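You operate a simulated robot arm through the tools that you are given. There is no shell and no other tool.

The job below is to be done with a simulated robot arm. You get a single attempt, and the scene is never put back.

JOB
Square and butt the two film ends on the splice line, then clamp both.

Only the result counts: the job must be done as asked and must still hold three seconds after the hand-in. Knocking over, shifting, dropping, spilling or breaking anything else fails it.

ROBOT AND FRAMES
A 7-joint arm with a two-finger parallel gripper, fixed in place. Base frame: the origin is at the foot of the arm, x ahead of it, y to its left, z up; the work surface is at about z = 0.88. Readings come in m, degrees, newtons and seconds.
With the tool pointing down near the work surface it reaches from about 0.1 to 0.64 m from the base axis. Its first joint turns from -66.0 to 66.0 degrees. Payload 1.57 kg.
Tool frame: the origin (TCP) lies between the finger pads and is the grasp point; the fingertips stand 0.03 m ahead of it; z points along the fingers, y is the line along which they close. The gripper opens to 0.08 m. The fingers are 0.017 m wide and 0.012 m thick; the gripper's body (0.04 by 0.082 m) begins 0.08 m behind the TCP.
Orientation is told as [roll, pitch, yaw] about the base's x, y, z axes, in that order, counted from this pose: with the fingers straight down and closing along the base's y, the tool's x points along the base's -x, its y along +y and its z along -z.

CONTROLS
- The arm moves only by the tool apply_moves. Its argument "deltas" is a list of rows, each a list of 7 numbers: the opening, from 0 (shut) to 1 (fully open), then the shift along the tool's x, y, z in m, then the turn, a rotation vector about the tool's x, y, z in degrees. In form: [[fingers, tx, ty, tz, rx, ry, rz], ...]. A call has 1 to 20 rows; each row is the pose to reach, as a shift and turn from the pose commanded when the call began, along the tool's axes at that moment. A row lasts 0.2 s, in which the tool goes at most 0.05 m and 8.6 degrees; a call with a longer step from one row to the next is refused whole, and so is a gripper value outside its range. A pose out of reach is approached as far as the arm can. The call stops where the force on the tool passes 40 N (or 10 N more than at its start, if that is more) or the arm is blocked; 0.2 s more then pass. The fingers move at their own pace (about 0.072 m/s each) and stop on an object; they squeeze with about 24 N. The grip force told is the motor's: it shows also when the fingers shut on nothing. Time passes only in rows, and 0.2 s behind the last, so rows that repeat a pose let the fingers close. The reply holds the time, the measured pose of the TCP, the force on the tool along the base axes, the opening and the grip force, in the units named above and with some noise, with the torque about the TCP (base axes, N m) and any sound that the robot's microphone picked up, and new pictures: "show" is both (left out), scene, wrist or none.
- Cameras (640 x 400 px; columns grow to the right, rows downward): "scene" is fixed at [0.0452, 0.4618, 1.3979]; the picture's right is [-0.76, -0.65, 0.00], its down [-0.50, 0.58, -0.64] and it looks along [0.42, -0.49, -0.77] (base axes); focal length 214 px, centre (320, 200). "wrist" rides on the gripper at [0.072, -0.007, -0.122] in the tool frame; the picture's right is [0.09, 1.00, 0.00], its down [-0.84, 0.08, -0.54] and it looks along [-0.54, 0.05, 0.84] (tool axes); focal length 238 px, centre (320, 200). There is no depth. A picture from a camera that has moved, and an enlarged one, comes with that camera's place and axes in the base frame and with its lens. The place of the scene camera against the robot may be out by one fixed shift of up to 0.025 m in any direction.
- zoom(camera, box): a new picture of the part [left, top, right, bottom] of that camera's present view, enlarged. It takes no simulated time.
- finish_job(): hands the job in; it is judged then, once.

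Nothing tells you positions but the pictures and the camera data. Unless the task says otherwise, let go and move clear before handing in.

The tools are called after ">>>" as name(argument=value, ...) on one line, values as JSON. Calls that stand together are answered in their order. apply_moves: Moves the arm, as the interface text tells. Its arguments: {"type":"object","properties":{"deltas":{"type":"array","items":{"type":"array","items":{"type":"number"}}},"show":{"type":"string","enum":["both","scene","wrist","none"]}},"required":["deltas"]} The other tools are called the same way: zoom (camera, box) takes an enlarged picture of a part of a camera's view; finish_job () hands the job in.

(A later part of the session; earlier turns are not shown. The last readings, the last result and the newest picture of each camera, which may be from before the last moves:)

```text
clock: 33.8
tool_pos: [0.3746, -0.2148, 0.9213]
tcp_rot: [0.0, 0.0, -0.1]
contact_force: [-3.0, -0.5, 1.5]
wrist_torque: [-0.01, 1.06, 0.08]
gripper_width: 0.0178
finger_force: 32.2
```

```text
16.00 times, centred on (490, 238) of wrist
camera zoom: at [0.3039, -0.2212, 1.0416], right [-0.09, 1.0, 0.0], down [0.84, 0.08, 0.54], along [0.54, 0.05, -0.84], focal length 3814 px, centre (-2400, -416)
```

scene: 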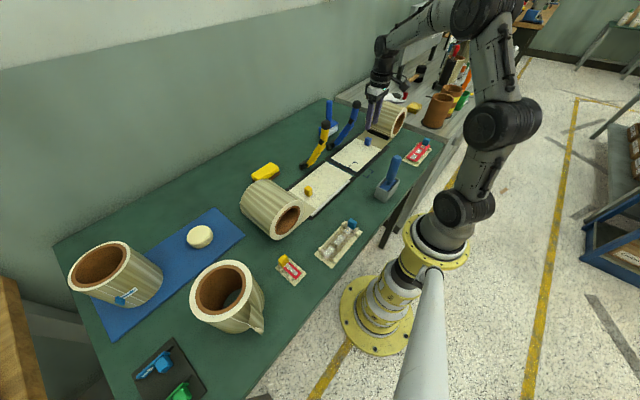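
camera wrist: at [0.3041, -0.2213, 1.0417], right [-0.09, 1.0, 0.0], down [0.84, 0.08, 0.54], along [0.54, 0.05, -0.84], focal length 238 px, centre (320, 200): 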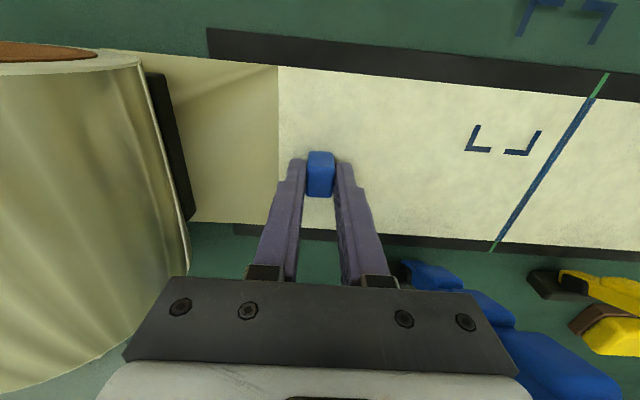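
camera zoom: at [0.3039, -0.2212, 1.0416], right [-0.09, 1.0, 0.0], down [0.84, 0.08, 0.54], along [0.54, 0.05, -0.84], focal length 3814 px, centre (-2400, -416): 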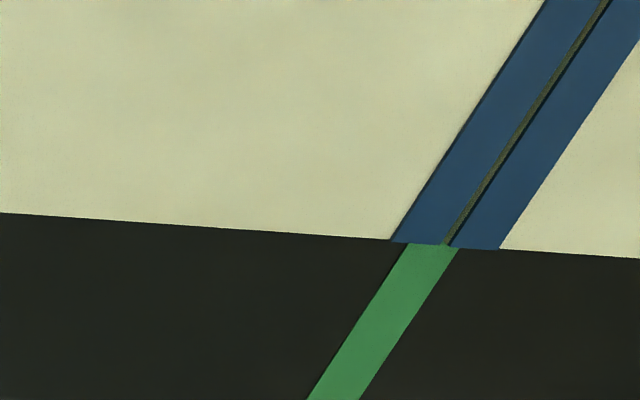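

>>> apply_moves(deltas=[[0.0, 0, 0.0002, 0, 0, 0, 0], [0.0, 0, 0.0004, 0, 0, 0, 0], [0.0, 0, 0.0004, 0, 0, 0, 0]], show="none")

>>> zoom(camera="wrist", box=[560, 80, 600, 105])

>>> zoom(camera="wrist", box=[470, 226, 510, 251])

```text
clock: 34.6
tool_pos: [0.3747, -0.2137, 0.9205]
tcp_rot: [0.0, 0.0, 0.0]
contact_force: [-3.6, -0.9, 3.5]
wrist_torque: [0.04, 0.99, 0.1]
gripper_width: 0.0181
finger_force: 33.3
```

```text
16.00 times, centred on (580, 92) of wrist
camera zoom: at [0.3038, -0.2206, 1.0416], right [-0.09, 1.0, 0.0], down [0.84, 0.08, 0.54], along [0.54, 0.05, -0.84], focal length 3814 px, centre (-3840, 1920)
```

zoom: 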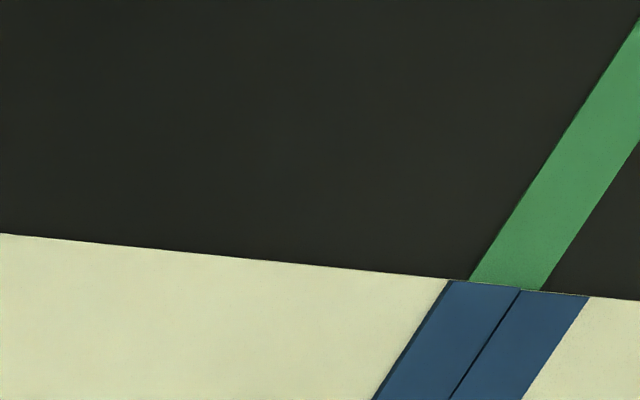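

```text
16.00 times, centred on (490, 238) of wrist
camera zoom: at [0.3038, -0.2206, 1.0416], right [-0.09, 1.0, 0.0], down [0.84, 0.08, 0.54], along [0.54, 0.05, -0.84], focal length 3814 px, centre (-2400, -416)
```

zoom: 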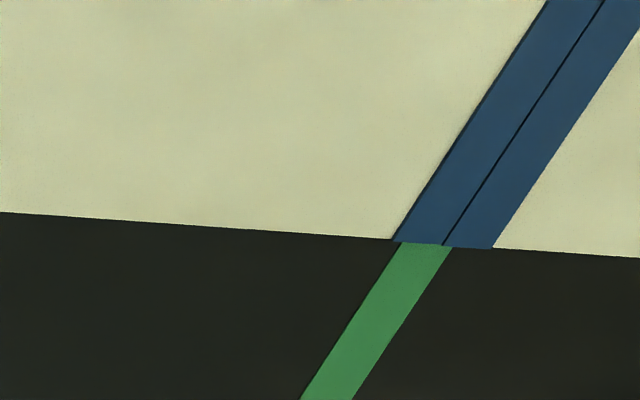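

The two edges now butt with no visible gap and aligned sides. I'll open the gripper gently and verify the blue film stays.

>>> apply_moves(deltas=[[0.1, 0, 0.0004, 0, 0, 0, 0], [0.2, 0, 0.0004, 0, 0, 0, 0], [0.35, 0, 0.0004, 0, 0, 0, 0], [0.5, 0, 0.0004, 0, 0, 0, 0], [0.5, 0, 0.0004, 0, 0, 0, 0]], show="wrist")

>>> zoom(camera="wrist", box=[560, 80, 600, 105])

>>> zoom(camera="wrist", box=[470, 226, 510, 251])

>>> zoom(camera="wrist", box=[270, 130, 370, 200])

```text
clock: 35.8
tool_pos: [0.3758, -0.2146, 0.9198]
tcp_rot: [0.1, 0.0, -0.1]
contact_force: [-0.6, -0.1, -0.3]
wrist_torque: [-0.01, 0.03, -0.01]
gripper_width: 0.0402
finger_force: 0.1
camera wrist: at [0.304, -0.2203, 1.0411], right [-0.09, 1.0, 0.0], down [0.84, 0.08, 0.54], along [0.54, 0.05, -0.84], focal length 238 px, centre (320, 200)
```

wrist: 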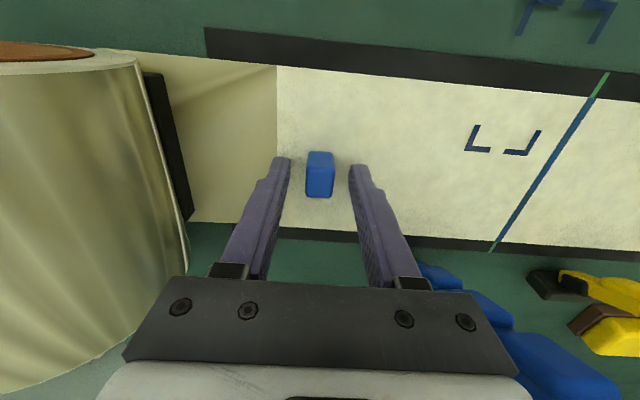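

```text
16.00 times, centred on (580, 92) of wrist
camera zoom: at [0.304, -0.2203, 1.0411], right [-0.09, 1.0, 0.0], down [0.84, 0.08, 0.54], along [0.54, 0.05, -0.84], focal length 3814 px, centre (-3840, 1920)
```

zoom: 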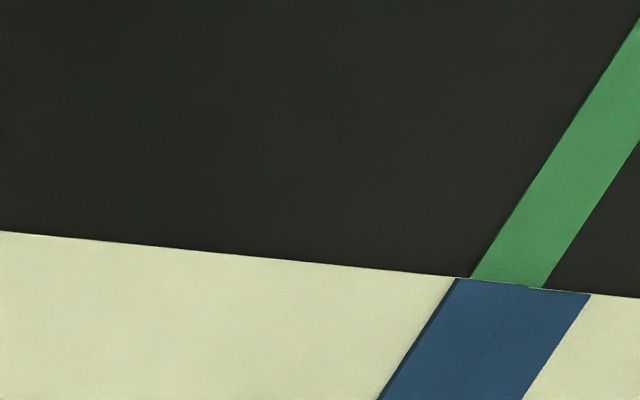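

```text
16.00 times, centred on (490, 238) of wrist
camera zoom: at [0.304, -0.2203, 1.0411], right [-0.09, 1.0, 0.0], down [0.84, 0.08, 0.54], along [0.54, 0.05, -0.84], focal length 3814 px, centre (-2400, -416)
```

zoom: 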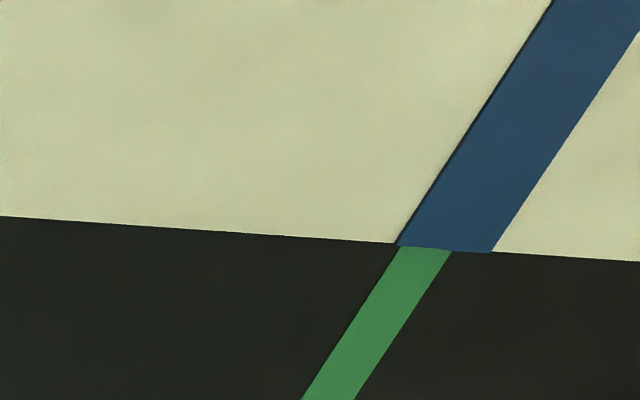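

```text
5.71 times, centred on (320, 165) of wrist
camera zoom: at [0.304, -0.2203, 1.0411], right [-0.09, 1.0, 0.0], down [0.84, 0.08, 0.54], along [0.54, 0.05, -0.84], focal length 1362 px, centre (320, 400)
```

zoom: 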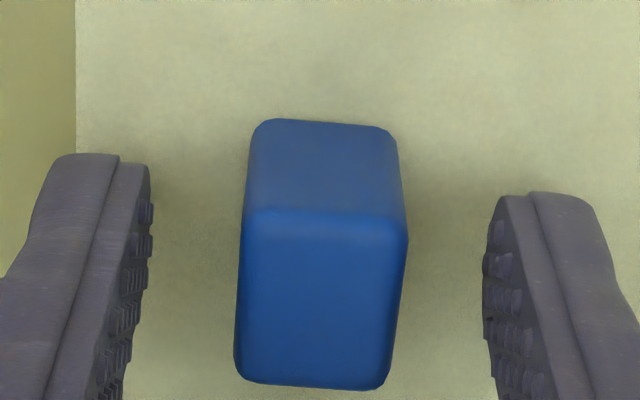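

The films stayed put and look butted, perhaps overlapping by a couple of tenths of a millimetre. I'll lift away and check from directly above.

>>> apply_moves(deltas=[[0.5, 0, 0, -0.03, 0, 0, 0], [0.5, 0, 0, -0.08, 0, 0, 0], [0.5, 0, 0, -0.13, 0, 0, 0], [0.5, 0, 0, -0.18, 0, 0, 0], [0.5, 0, 0, -0.23, 0, 0, 0], [0.5, 0.04, 0, -0.23, 0, 0, 0], [0.5, 0.071, 0, -0.23, 0, 0, 0], [0.5, 0.071, 0.045, -0.23, 0, 0, 0], [0.6, 0.071, 0.09, -0.23, 0, 0, 0], [0.7, 0.071, 0.135, -0.23, 0, 0, 0], [0.7, 0.071, 0.168, -0.23, 0, 0, 0], [0.7, 0.071, 0.168, -0.23, 0, 0, 0]])

>>> zoom(camera="wrist", box=[300, 100, 340, 125])

>>> zoom(camera="wrist", box=[292, 160, 332, 185])

```text
clock: 38.4
tool_pos: [0.3048, -0.0462, 1.1472]
tcp_rot: [0.1, -0.1, -0.1]
contact_force: [0.4, 0.9, -0.3]
wrist_torque: [0.01, 0.01, 0.0]
gripper_width: 0.0561
finger_force: 0.1
camera wrist: at [0.2325, -0.0511, 1.2684], right [-0.09, 1.0, 0.0], down [0.84, 0.08, 0.54], along [0.54, 0.05, -0.84], focal length 238 px, centre (320, 200)
```

scene: 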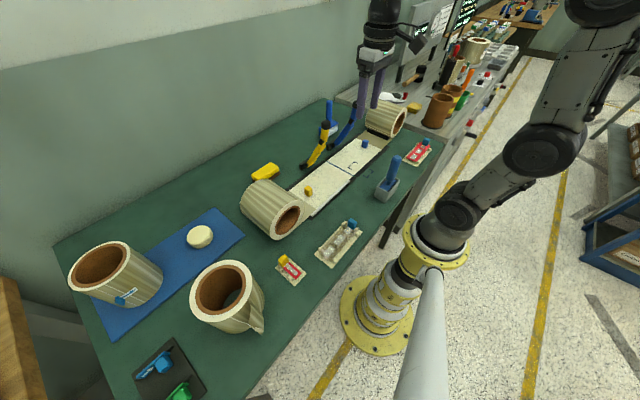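
wrist: 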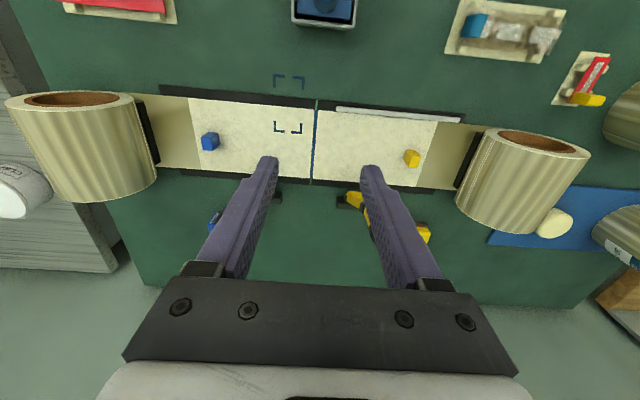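

```text
16.00 times, centred on (320, 112) of wrist
camera zoom: at [0.2325, -0.0511, 1.2684], right [-0.09, 1.0, 0.0], down [0.84, 0.08, 0.54], along [0.54, 0.05, -0.84], focal length 3814 px, centre (320, 1600)
```

zoom: 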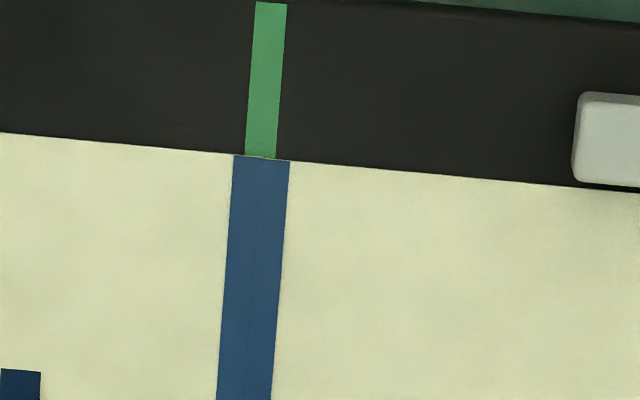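

```text
16.00 times, centred on (312, 172) of wrist
camera zoom: at [0.2325, -0.0511, 1.2684], right [-0.09, 1.0, 0.0], down [0.84, 0.08, 0.54], along [0.54, 0.05, -0.84], focal length 3814 px, centre (448, 640)
```

zoom: 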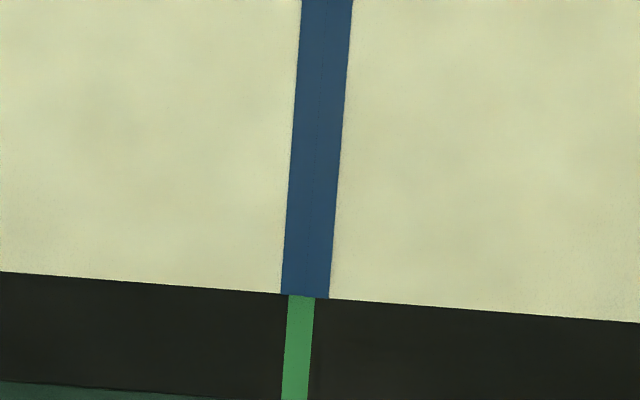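

From above, the seam sits on the line (0 mm near end, +0.45 mm far end) with no gap. The films are done, so next I'll take views of the clamp levers to locate their handles precisely.

>>> apply_moves(deltas=[[1.0, 0.02, 0.02, -0.03, 0, 0, 0], [1.0, 0.04, 0.04, -0.06, 0, 0, 0], [1.0, 0.055, 0.07, -0.1, 0, 0, 0], [1.0, 0.055, 0.07, -0.1, 0, 0, 0]])

>>> zoom(camera="wrist", box=[260, 150, 380, 260])

>>> zoom(camera="wrist", box=[130, 120, 290, 240])

```text
refused: row 3 steps farther than a row can; nothing moved
```

```text
3.64 times, centred on (320, 205) of wrist
camera zoom: at [0.2325, -0.0511, 1.2684], right [-0.09, 1.0, 0.0], down [0.84, 0.08, 0.54], along [0.54, 0.05, -0.84], focal length 867 px, centre (320, 182)
```

zoom: 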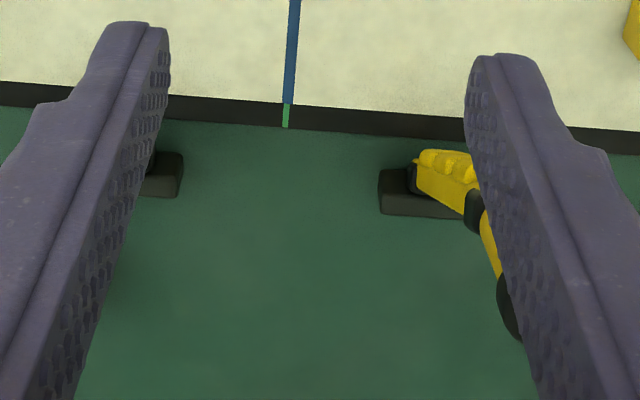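

```text
3.33 times, centred on (210, 180) of wrist
camera zoom: at [0.2325, -0.0511, 1.2684], right [-0.09, 1.0, 0.0], down [0.84, 0.08, 0.54], along [0.54, 0.05, -0.84], focal length 794 px, centre (687, 267)
```

zoom: 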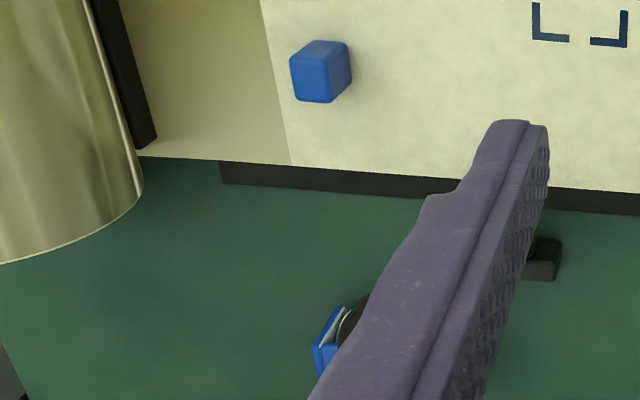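

>>> apply_moves(deltas=[[1.0, 0.02, 0.02, -0.03, 0, 0, 0], [1.0, 0.035, 0.04, -0.06, 0, 0, 0], [1.0, 0.045, 0.06, -0.09, 0, 0, 0], [1.0, 0.055, 0.07, -0.1, 0, 0, 0], [1.0, 0.055, 0.07, -0.1, 0, 0, 0]])

>>> zoom(camera="wrist", box=[270, 120, 370, 240])

>>> zoom(camera="wrist", box=[120, 100, 280, 250])

```text
clock: 39.6
tool_pos: [0.2499, 0.0256, 1.2499]
tcp_rot: [-0.1, 0.0, -0.2]
contact_force: [-0.4, 0.1, 0.0]
wrist_torque: [0.04, -0.01, 0.04]
gripper_width: 0.0801
finger_force: 0.0
camera wrist: at [0.1793, 0.0195, 1.3701], right [-0.09, 1.0, 0.0], down [0.84, 0.08, 0.54], along [0.54, 0.05, -0.84], focal length 238 px, centre (320, 200)
```

scene: 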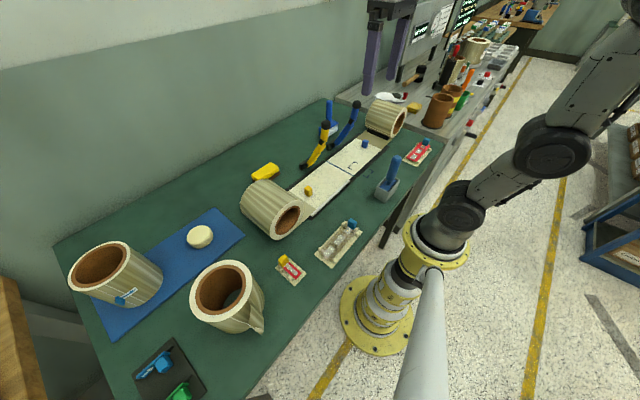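
wrist: 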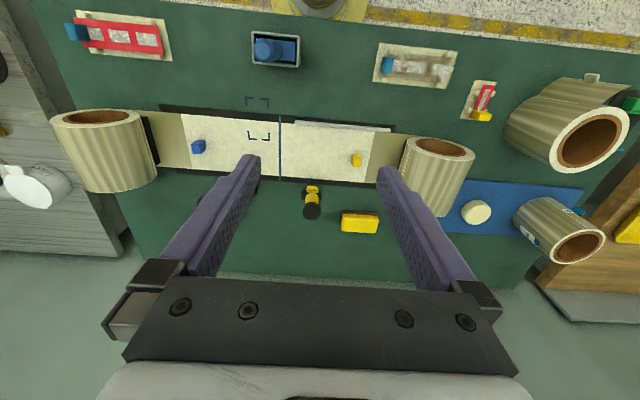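

```text
3.33 times, centred on (320, 180) of wrist
camera zoom: at [0.1793, 0.0195, 1.3701], right [-0.09, 1.0, 0.0], down [0.84, 0.08, 0.54], along [0.54, 0.05, -0.84], focal length 794 px, centre (320, 267)
```

zoom: 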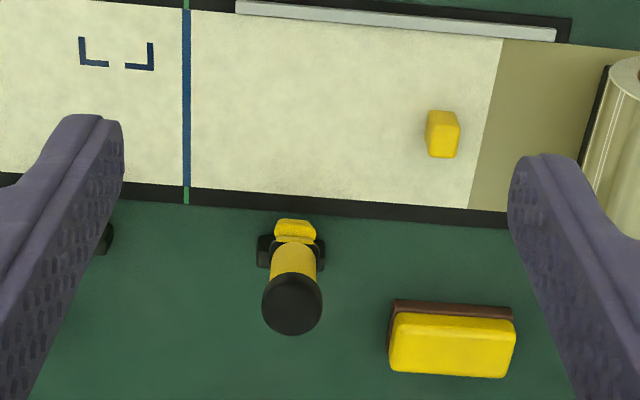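

```text
2.67 times, centred on (200, 175) of wrist
camera zoom: at [0.1793, 0.0195, 1.3701], right [-0.09, 1.0, 0.0], down [0.84, 0.08, 0.54], along [0.54, 0.05, -0.84], focal length 636 px, centre (640, 267)
```

zoom: 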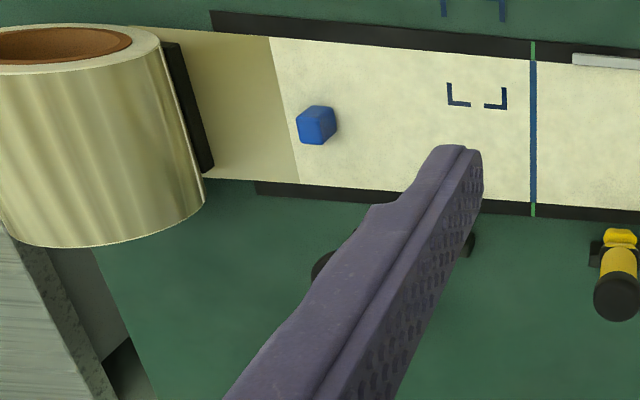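

I triangulate the yellow handle cap at about (0.381, 0.025, 1.088), Ø26 mm, with the lever hinge near (0.469, 0.893). My plan is to pinch the cap along y, which is parallel to the hinge axis, and guide it down the arc. First I'll go above the cap.

>>> apply_moves(deltas=[[1.0, -0.04, 0, 0.0, 0, 0, 0], [1.0, -0.08, 0, 0.0, 0, 0, 0], [1.0, -0.12, 0, 0.0, 0, 0, 0], [1.0, -0.132, 0, 0.0, 0, 0, 0], [1.0, -0.132, 0, 0.04, 0, 0, 0], [1.0, -0.132, 0, 0.08, 0, 0, 0], [1.0, -0.132, 0, 0.09, 0, 0, 0], [1.0, -0.132, 0, 0.09, 0, 0, 0]])

>>> zoom(camera="wrist", box=[260, 120, 380, 220])

>>> zoom(camera="scene", box=[270, 50, 390, 180])

```text
clock: 41.4
tool_pos: [0.381, 0.023, 1.1618]
tcp_rot: [0.0, 0.0, -0.1]
contact_force: [-1.0, -0.2, 0.1]
wrist_torque: [0.0, -0.02, -0.02]
gripper_width: 0.08
finger_force: 0.0
camera wrist: at [0.3103, 0.0179, 1.2813], right [-0.09, 1.0, 0.0], down [0.84, 0.08, 0.54], along [0.54, 0.05, -0.84], focal length 238 px, centre (320, 200)
```

scene: 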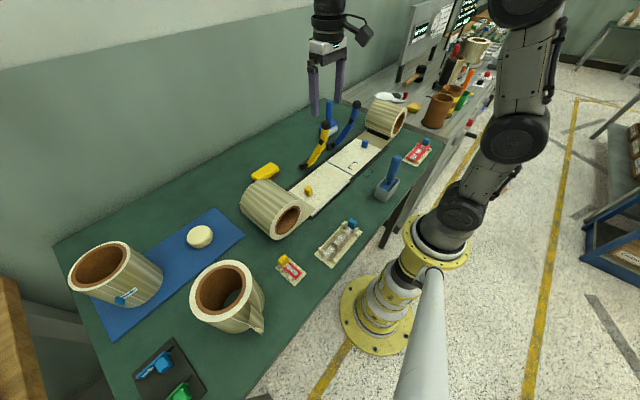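
wrist: 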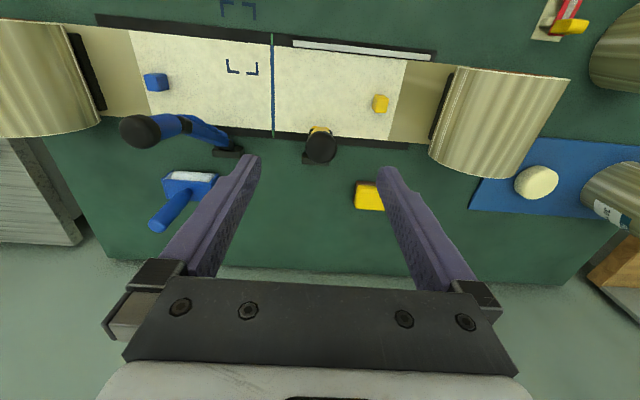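

```text
4.00 times, centred on (320, 170) of wrist
camera zoom: at [0.3103, 0.0179, 1.2813], right [-0.09, 1.0, 0.0], down [0.84, 0.08, 0.54], along [0.54, 0.05, -0.84], focal length 953 px, centre (320, 320)
```

zoom: 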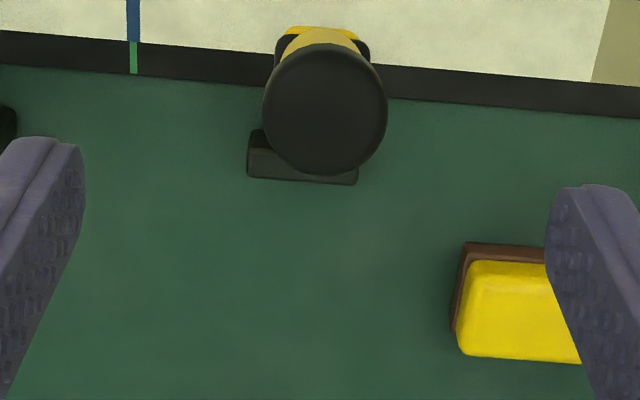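

```text
3.08 times, centred on (330, 115) of scene
camera zoom: at [0.0452, 0.4618, 1.3979], right [-0.76, -0.65, 0.0], down [-0.5, 0.58, -0.64], along [0.42, -0.49, -0.77], focal length 660 px, centre (289, 462)
```

zoom: 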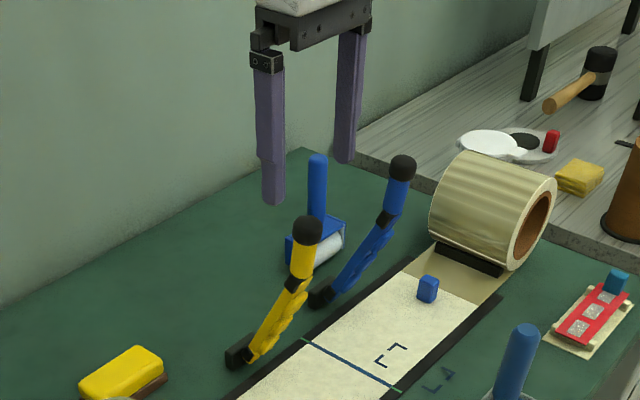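

The cap is centred between the fingers. I'll descend so the pads straddle the cap and close.

>>> apply_moves(deltas=[[1.0, 0, 0.0004, 0.02, 0, 0, 0], [1.0, 0, 0.0004, 0.04, 0, 0, 0], [1.0, 0, 0.0004, 0.059, 0, 0, 0], [0.7, 0, 0.0004, 0.059, 0, 0, 0], [0.5, 0, 0.0004, 0.059, 0, 0, 0], [0.35, 0, 0.0004, 0.059, 0, 0, 0], [0.2, 0, 0.0004, 0.059, 0, 0, 0], [0.0, 0, 0.0004, 0.059, 0, 0, 0], [0.0, 0, 0.0004, 0.059, 0, 0, 0]])

>>> zoom(camera="scene", box=[270, 60, 390, 190])

```text
clock: 43.4
tool_pos: [0.3813, 0.0255, 1.1008]
tcp_rot: [-0.1, 0.0, -0.1]
contact_force: [0.6, 8.5, -2.0]
wrist_torque: [-0.19, 0.05, -0.03]
gripper_width: 0.0212
finger_force: 34.3
camera wrist: at [0.3099, 0.019, 1.2224], right [-0.09, 1.0, 0.0], down [0.84, 0.08, 0.54], along [0.54, 0.05, -0.84], focal length 238 px, centre (320, 200)
```

scene: 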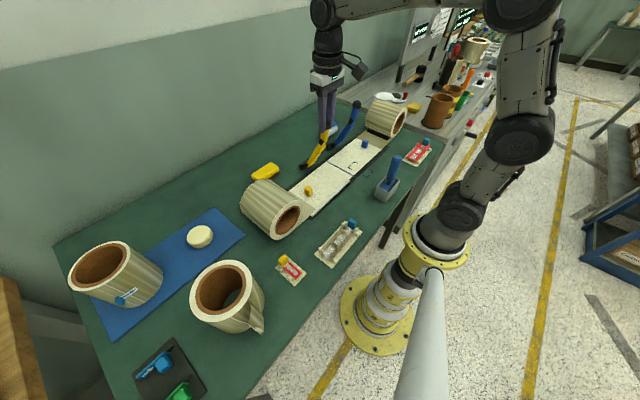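
wrist: 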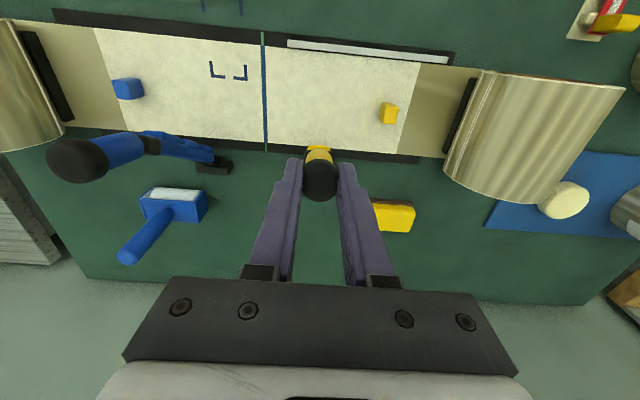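

```text
3.08 times, centred on (330, 125) of scene
camera zoom: at [0.0452, 0.4621, 1.3979], right [-0.76, -0.65, 0.0], down [-0.5, 0.58, -0.64], along [0.42, -0.49, -0.77], focal length 660 px, centre (289, 431)
```

zoom: 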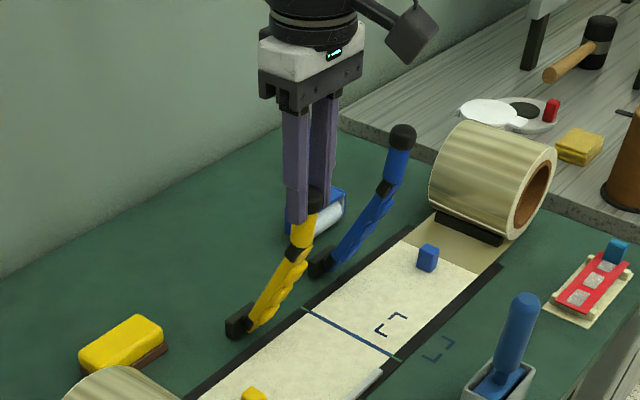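

I'm holding the yellow handle with only ~8 N side force. I'll start down the arc with a small test move.

>>> apply_moves(deltas=[[0.0, 0.0098, 0, 0.0047, 0, 0, 0], [0.0, 0.02, 0, 0.0102, 0, 0, 0]], show="none")

```text
clock: 44.0
tool_pos: [0.3624, 0.0251, 1.0923]
tcp_rot: [0.1, -0.2, -0.1]
contact_force: [4.5, 15.3, 5.0]
wrist_torque: [0.02, -1.11, 0.01]
gripper_width: 0.0215
finger_force: 34.1
```

>>> apply_moves(deltas=[[0.0, 0.0096, 0, 0.0058, 0, 0, 0], [0.0, 0.0188, 0, 0.0122, 0, 0, 0], [0.0, 0.0277, 0, 0.019, 0, 0, 0], [0.0, 0.0362, 0, 0.0263, 0, 0, 0], [0.0, 0.0444, 0, 0.034, 0, 0, 0], [0.0, 0.0521, 0, 0.0422, 0, 0, 0]], show="both")

>>> zoom(camera="scene", box=[280, 90, 400, 220])

```text
clock: 45.4
tool_pos: [0.3094, 0.0245, 1.0481]
tcp_rot: [0.1, 0.0, -0.2]
contact_force: [2.4, 15.8, 5.5]
wrist_torque: [0.67, -1.12, 0.25]
gripper_width: 0.0212
finger_force: 34.1
camera wrist: at [0.2381, 0.0187, 1.17], right [-0.09, 1.0, 0.0], down [0.84, 0.08, 0.54], along [0.54, 0.05, -0.84], focal length 238 px, centre (320, 200)
```

scene: 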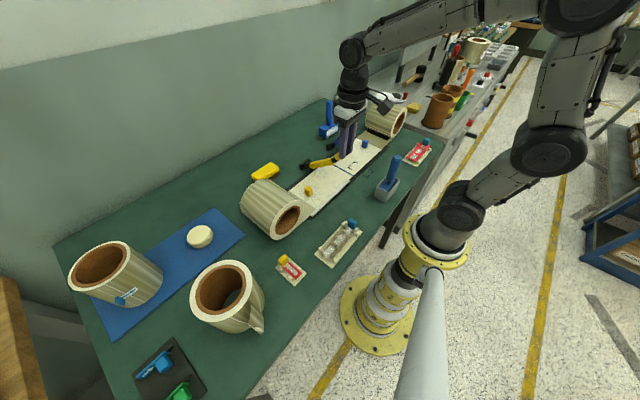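
wrist: 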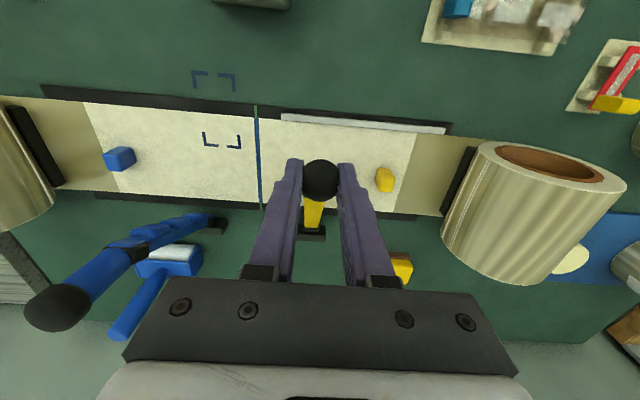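

```text
3.08 times, centred on (340, 155) of scene
camera zoom: at [0.0452, 0.4623, 1.3978], right [-0.76, -0.65, 0.0], down [-0.5, 0.58, -0.64], along [0.42, -0.49, -0.77], focal length 660 px, centre (258, 338)
```

zoom: 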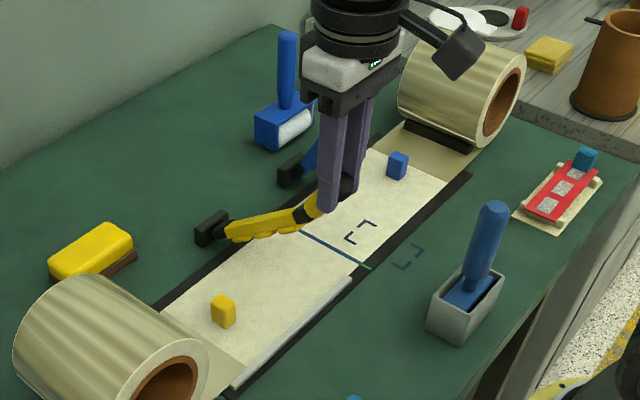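

The lever follows smoothly, so I'll continue down toward ~18°.

>>> apply_moves(deltas=[[0.0, 0.0073, 0, 0.0085, 0, 0, 0], [0.0, 0.0141, 0, 0.0174, 0, 0, 0], [0.0, 0.0205, 0, 0.0267, 0, 0, 0], [0.0, 0.0263, 0, 0.0362, 0, 0, 0], [0.0, 0.0317, 0, 0.0461, 0, 0, 0], [0.0, 0.0365, 0, 0.0562, 0, 0, 0], [0.0, 0.0408, 0, 0.0666, 0, 0, 0], [0.0, 0.0445, 0, 0.0771, 0, 0, 0]], show="both")

>>> zoom(camera="scene", box=[280, 110, 400, 230])

```text
clock: 47.2
tool_pos: [0.2653, 0.0238, 0.9717]
tcp_rot: [-0.2, 0.0, -0.1]
contact_force: [2.6, 7.4, 4.2]
wrist_torque: [0.25, -1.04, 0.26]
gripper_width: 0.0213
finger_force: 34.4
camera wrist: at [0.1935, 0.019, 1.0925], right [-0.09, 1.0, 0.0], down [0.84, 0.08, 0.54], along [0.54, 0.05, -0.84], focal length 238 px, centre (320, 200)
```

scene: 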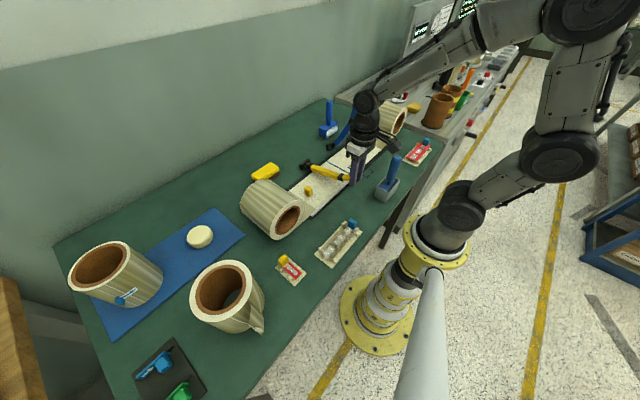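
wrist: 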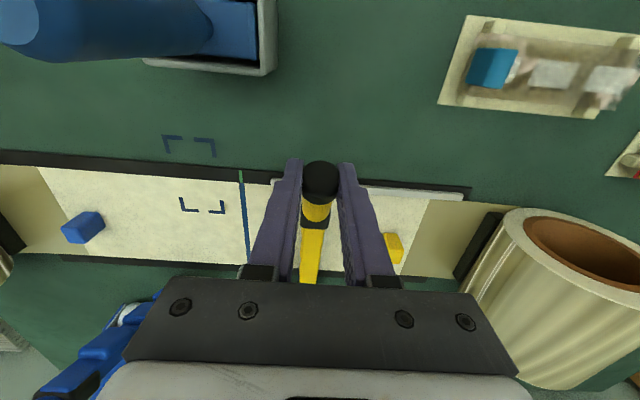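

```text
3.33 times, centred on (340, 170) of scene
camera zoom: at [0.0452, 0.462, 1.3979], right [-0.76, -0.65, 0.0], down [-0.5, 0.58, -0.64], along [0.42, -0.49, -0.77], focal length 715 px, centre (253, 300)
```

zoom: 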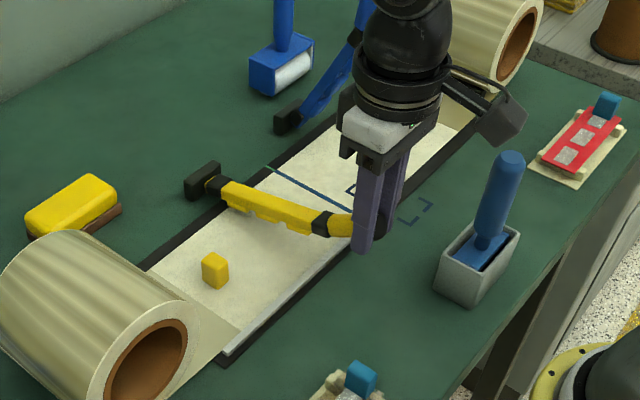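

The lever is nearly down and the camera is well clear of the blue handle. I'll continue slowly and watch the force.

>>> apply_moves(deltas=[[0.0, 0.0032, 0, 0.0108, 0, 0, 0], [0.0, 0.0058, 0, 0.0217, 0, 0, 0], [0.0, 0.0069, 0, 0.0272, 0, 0, 0], [0.0, 0.0079, 0, 0.0327, 0, 0, 0]], show="scene")

>>> zoom(camera="scene", box=[280, 120, 400, 230])

```text
clock: 48.2
tool_pos: [0.2575, 0.0263, 0.94]
tcp_rot: [0.0, 0.0, -0.1]
contact_force: [0.9, 5.1, 4.6]
wrist_torque: [0.17, -1.01, 0.24]
gripper_width: 0.0212
finger_force: 34.9
```

scene: 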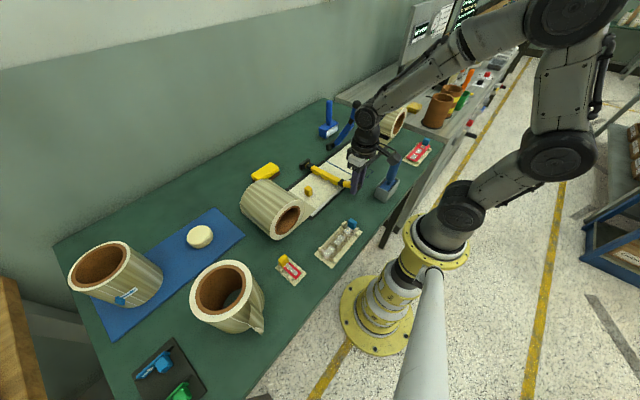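

```text
3.64 times, centred on (340, 175) of scene
camera zoom: at [0.0451, 0.462, 1.3979], right [-0.76, -0.65, 0.0], down [-0.5, 0.58, -0.64], along [0.42, -0.49, -0.77], focal length 780 px, centre (247, 291)
```

zoom: 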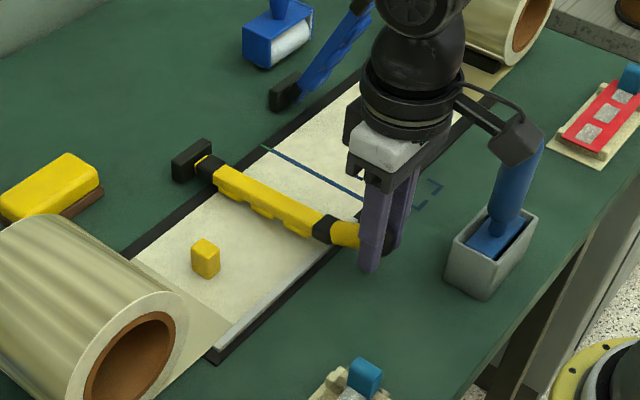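

>>> apply_moves(deltas=[[0.0, 0.0005, 0, 0.0037, 0, 0, 0], [0.0, 0.001, 0, 0.0074, 0, 0, 0], [0.0, 0.0014, 0, 0.0111, 0, 0, 0], [0.0, 0.0017, 0, 0.0148, 0, 0, 0]], show="scene")

>>> zoom(camera="scene", box=[280, 120, 400, 230])

```text
clock: 49.2
tool_pos: [0.2551, 0.0248, 0.9253]
tcp_rot: [0.0, -0.1, -0.2]
contact_force: [-6.3, 3.0, 23.4]
wrist_torque: [0.14, -0.03, 0.29]
gripper_width: 0.0213
finger_force: 34.6
```

scene: 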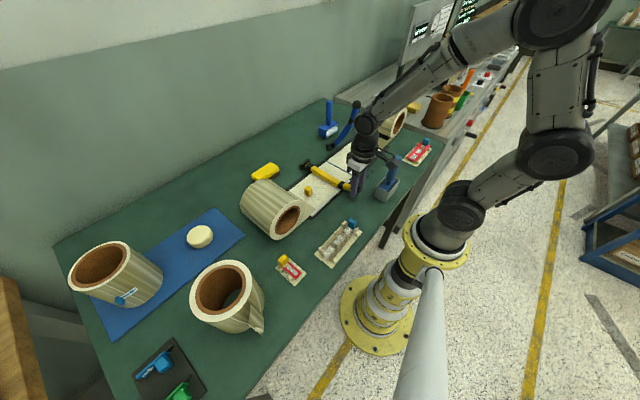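

```text
3.64 times, centred on (340, 175) of scene
camera zoom: at [0.0448, 0.4619, 1.3979], right [-0.76, -0.65, 0.0], down [-0.5, 0.58, -0.64], along [0.42, -0.49, -0.77], focal length 780 px, centre (247, 291)
```

zoom: 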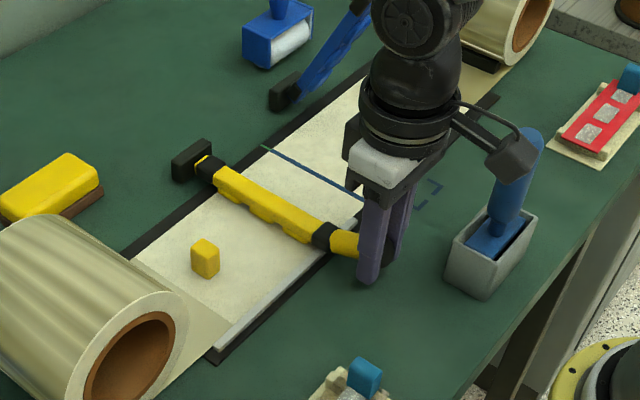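

Resistance is rising (23 N upward), so the pad is meeting the film. I'll press a bit further to seat or lock it.

>>> apply_moves(deltas=[[0.0, 0.0001, 0, 0.002, 0, 0, 0], [0.0, 0.0002, 0, 0.004, 0, 0, 0], [0.0, 0.0002, 0, 0.006, 0, 0, 0]], show="scene")

>>> zoom(camera="scene", box=[290, 140, 370, 210])

```text
clock: 50.0
tool_pos: [0.2573, 0.0247, 0.9187]
tcp_rot: [0.0, -0.2, -0.1]
contact_force: [-1.9, 5.5, 24.6]
wrist_torque: [0.13, -0.11, 0.3]
gripper_width: 0.0215
finger_force: 34.6
```

scene: 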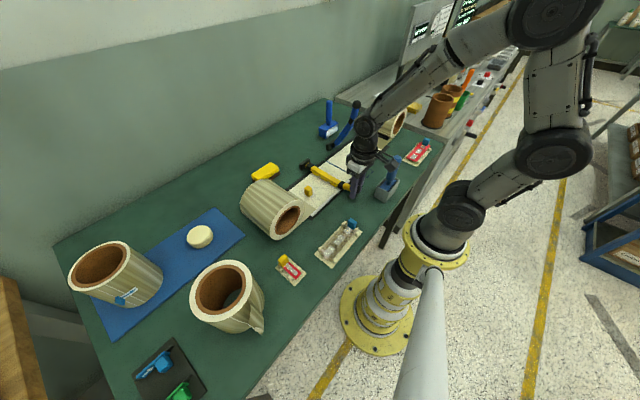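

```text
5.71 times, centred on (330, 175) of scene
camera zoom: at [0.0449, 0.462, 1.3979], right [-0.76, -0.65, 0.0], down [-0.5, 0.58, -0.64], along [0.42, -0.49, -0.77], focal length 1226 px, centre (263, 343)
```

zoom: 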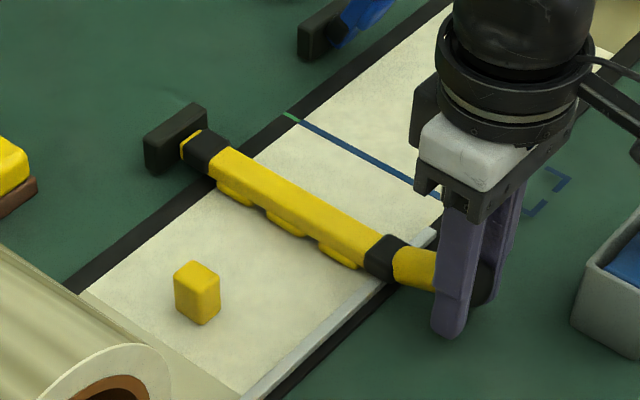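

The lever pads appear to lie flat on the yellow film. I'll open the fingers slowly in place and see whether the lever stays down.

>>> apply_moves(deltas=[[0.15, 0, 0, 0, 0, 0, 0], [0.35, 0, 0, 0, 0, 0, 0], [0.45, 0, 0, 0, 0, 0, 0], [0.5, 0, 0, 0, 0, 0, 0], [0.5, 0, 0, 0, 0, 0, 0]])

>>> zoom(camera="scene", box=[290, 140, 370, 210])

>>> zoom(camera="wrist", box=[220, 130, 420, 290])

```text
clock: 51.2
tool_pos: [0.2561, 0.0255, 0.9187]
tcp_rot: [0.0, 0.1, -0.1]
contact_force: [1.2, 0.0, 0.0]
wrist_torque: [-0.01, 0.0, -0.02]
gripper_width: 0.0401
finger_force: 0.1
camera wrist: at [0.1847, 0.0184, 1.0393], right [-0.09, 1.0, 0.0], down [0.84, 0.08, 0.54], along [0.54, 0.05, -0.84], focal length 238 px, centre (320, 200)
```

scene: 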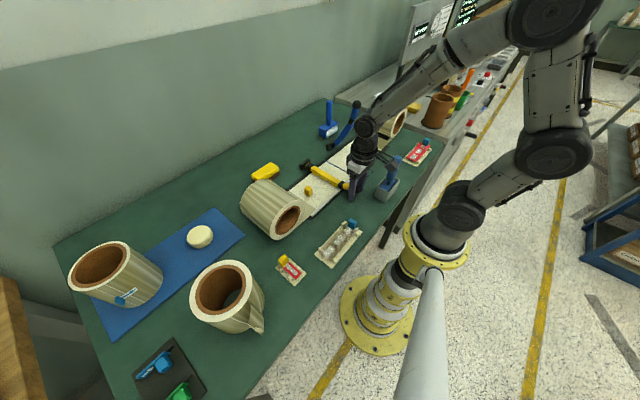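
wrist: 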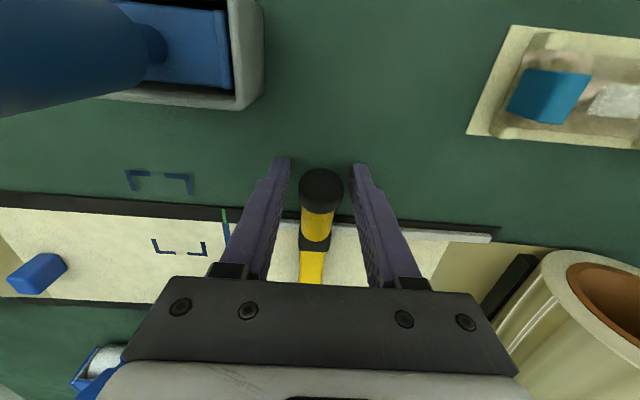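

```text
5.71 times, centred on (330, 175) of scene
camera zoom: at [0.0452, 0.4618, 1.3979], right [-0.76, -0.65, 0.0], down [-0.5, 0.58, -0.64], along [0.42, -0.49, -0.77], focal length 1226 px, centre (263, 343)
```

zoom: 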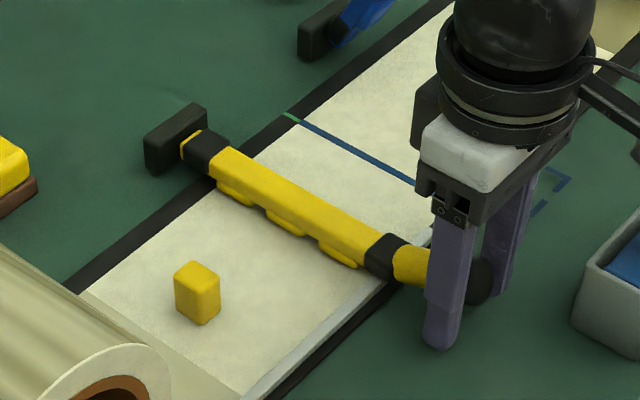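

```text
2.50 times, centred on (320, 210) of wrist
camera zoom: at [0.1847, 0.0184, 1.0393], right [-0.09, 1.0, 0.0], down [0.84, 0.08, 0.54], along [0.54, 0.05, -0.84], focal length 596 px, centre (320, 175)
```

zoom: 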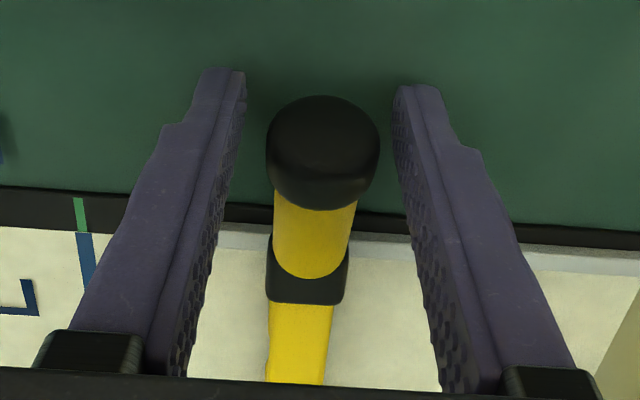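

The yellow lever stays down after release. I'll rise straight up and re-check the seam from above.

>>> apply_moves(deltas=[[0.6, 0, 0, -0.03, 0, 0, 0], [0.7, 0, 0, -0.08, 0, 0, 0], [0.7, 0, 0, -0.13, 0, 0, 0], [0.7, 0, 0, -0.18, 0, 0, 0], [0.7, 0, 0, -0.23, 0, 0, 0], [0.7, -0.02, -0.04, -0.23, 0, 0, 0], [0.7, -0.045, -0.071, -0.23, 0, 0, 0], [0.7, -0.045, -0.071, -0.23, 0, 0, 0]])

>>> zoom(camera="wrist", box=[300, 100, 340, 125])

>>> zoom(camera="wrist", box=[292, 160, 332, 185])

>>> zoom(camera="wrist", box=[160, 60, 480, 220])

```text
clock: 53.0
tool_pos: [0.3002, -0.0487, 1.1506]
tcp_rot: [0.1, -0.1, -0.1]
contact_force: [-0.3, -0.3, -0.4]
wrist_torque: [0.04, 0.0, -0.01]
gripper_width: 0.0559
finger_force: 0.0
camera wrist: at [0.2297, -0.0537, 1.2718], right [-0.09, 1.0, 0.0], down [0.84, 0.08, 0.54], along [0.54, 0.05, -0.84], focal length 238 px, centre (320, 200)
```

scene: 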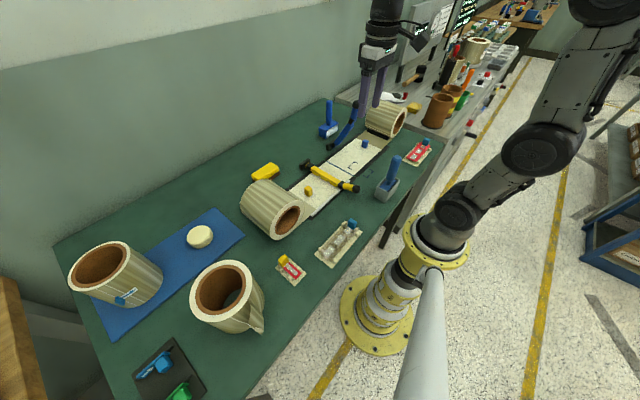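
wrist: 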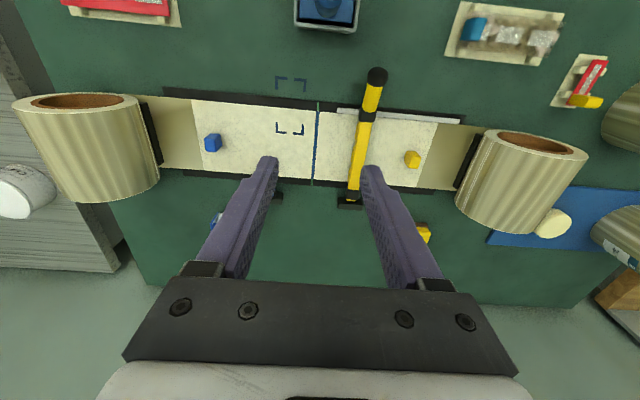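

```text
16.00 times, centred on (320, 112) of wrist
camera zoom: at [0.2297, -0.0537, 1.2718], right [-0.09, 1.0, 0.0], down [0.84, 0.08, 0.54], along [0.54, 0.05, -0.84], focal length 3814 px, centre (320, 1600)
```

zoom: 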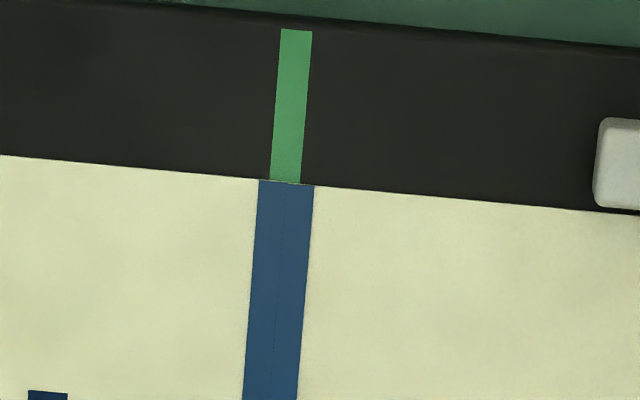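

```text
16.00 times, centred on (312, 172) of wrist
camera zoom: at [0.2297, -0.0537, 1.2718], right [-0.09, 1.0, 0.0], down [0.84, 0.08, 0.54], along [0.54, 0.05, -0.84], focal length 3814 px, centre (448, 640)
```

zoom: 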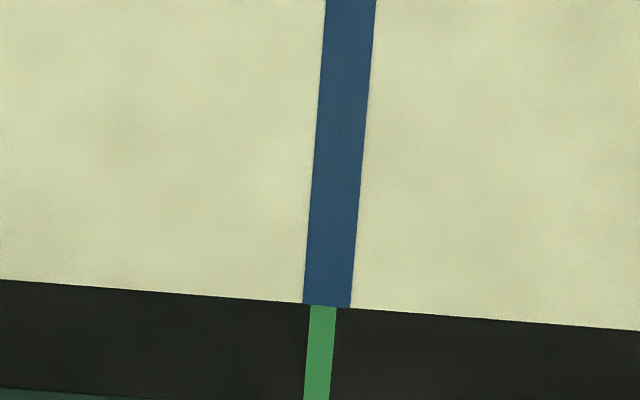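

```text
2.00 times, centred on (320, 140) of wrist
camera zoom: at [0.2297, -0.0537, 1.2718], right [-0.09, 1.0, 0.0], down [0.84, 0.08, 0.54], along [0.54, 0.05, -0.84], focal length 477 px, centre (320, 320)
```

zoom: 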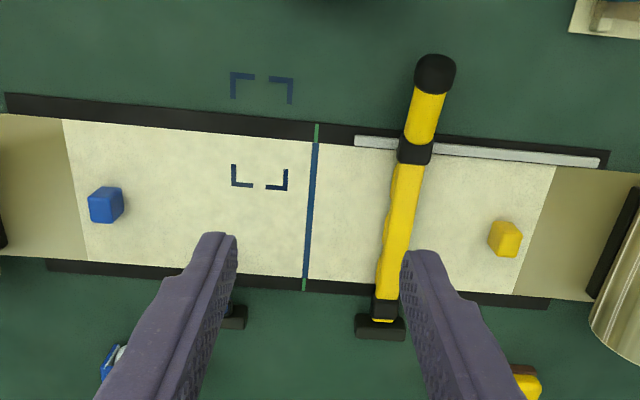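

The seam is unchanged and the yellow clamp holds. Now I'll go above the blue lever's cap with the same approach.

>>> apply_moves(deltas=[[0.8, 0, 0, -0.045, 0, 0, 0], [1.0, -0.02, -0.035, -0.05, 0, 0, 0], [1.0, -0.05, -0.065, -0.05, 0, 0, 0], [1.0, -0.081, -0.0763, -0.05, 0, 0, 0], [1.0, -0.081, -0.0763, -0.0094, 0, 0, 0], [1.0, -0.081, -0.0763, -0.0094, 0, 0, 0]])

>>> zoom(camera="wrist", box=[260, 120, 380, 220])

>>> zoom(camera="scene", box=[290, 50, 410, 180])

```text
clock: 54.4
tool_pos: [0.3831, -0.1242, 1.1594]
tcp_rot: [0.0, 0.1, -0.1]
contact_force: [0.0, -0.2, 0.7]
wrist_torque: [0.01, 0.01, -0.01]
gripper_width: 0.08
finger_force: 0.1
camera wrist: at [0.311, -0.1299, 1.2797], right [-0.09, 1.0, 0.0], down [0.84, 0.08, 0.54], along [0.54, 0.05, -0.84], focal length 238 px, centre (320, 200)
```

scene: 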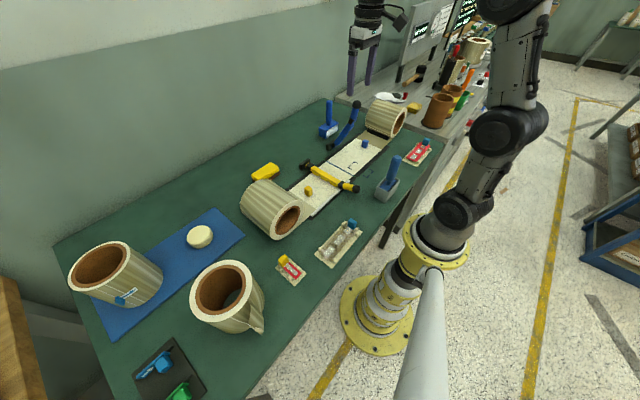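
wrist: 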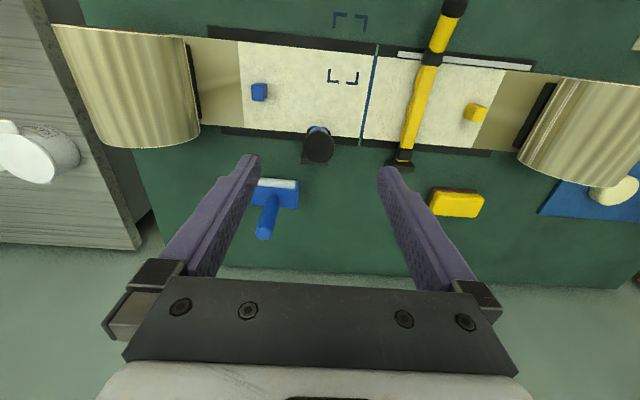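

```text
4.00 times, centred on (320, 170) of wrist
camera zoom: at [0.311, -0.1299, 1.2797], right [-0.09, 1.0, 0.0], down [0.84, 0.08, 0.54], along [0.54, 0.05, -0.84], focal length 953 px, centre (320, 320)
```

zoom: 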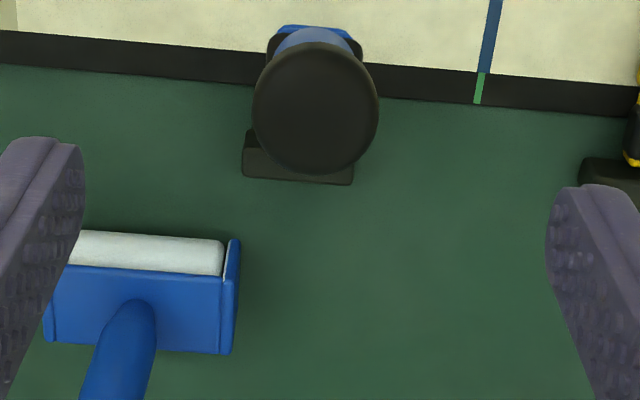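

```text
3.08 times, centred on (350, 115) of scene
camera zoom: at [0.0452, 0.4618, 1.3979], right [-0.76, -0.65, 0.0], down [-0.5, 0.58, -0.64], along [0.42, -0.49, -0.77], focal length 660 px, centre (228, 462)
```

zoom: 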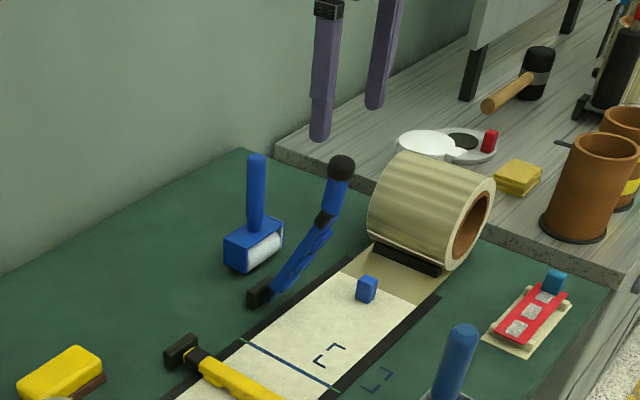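

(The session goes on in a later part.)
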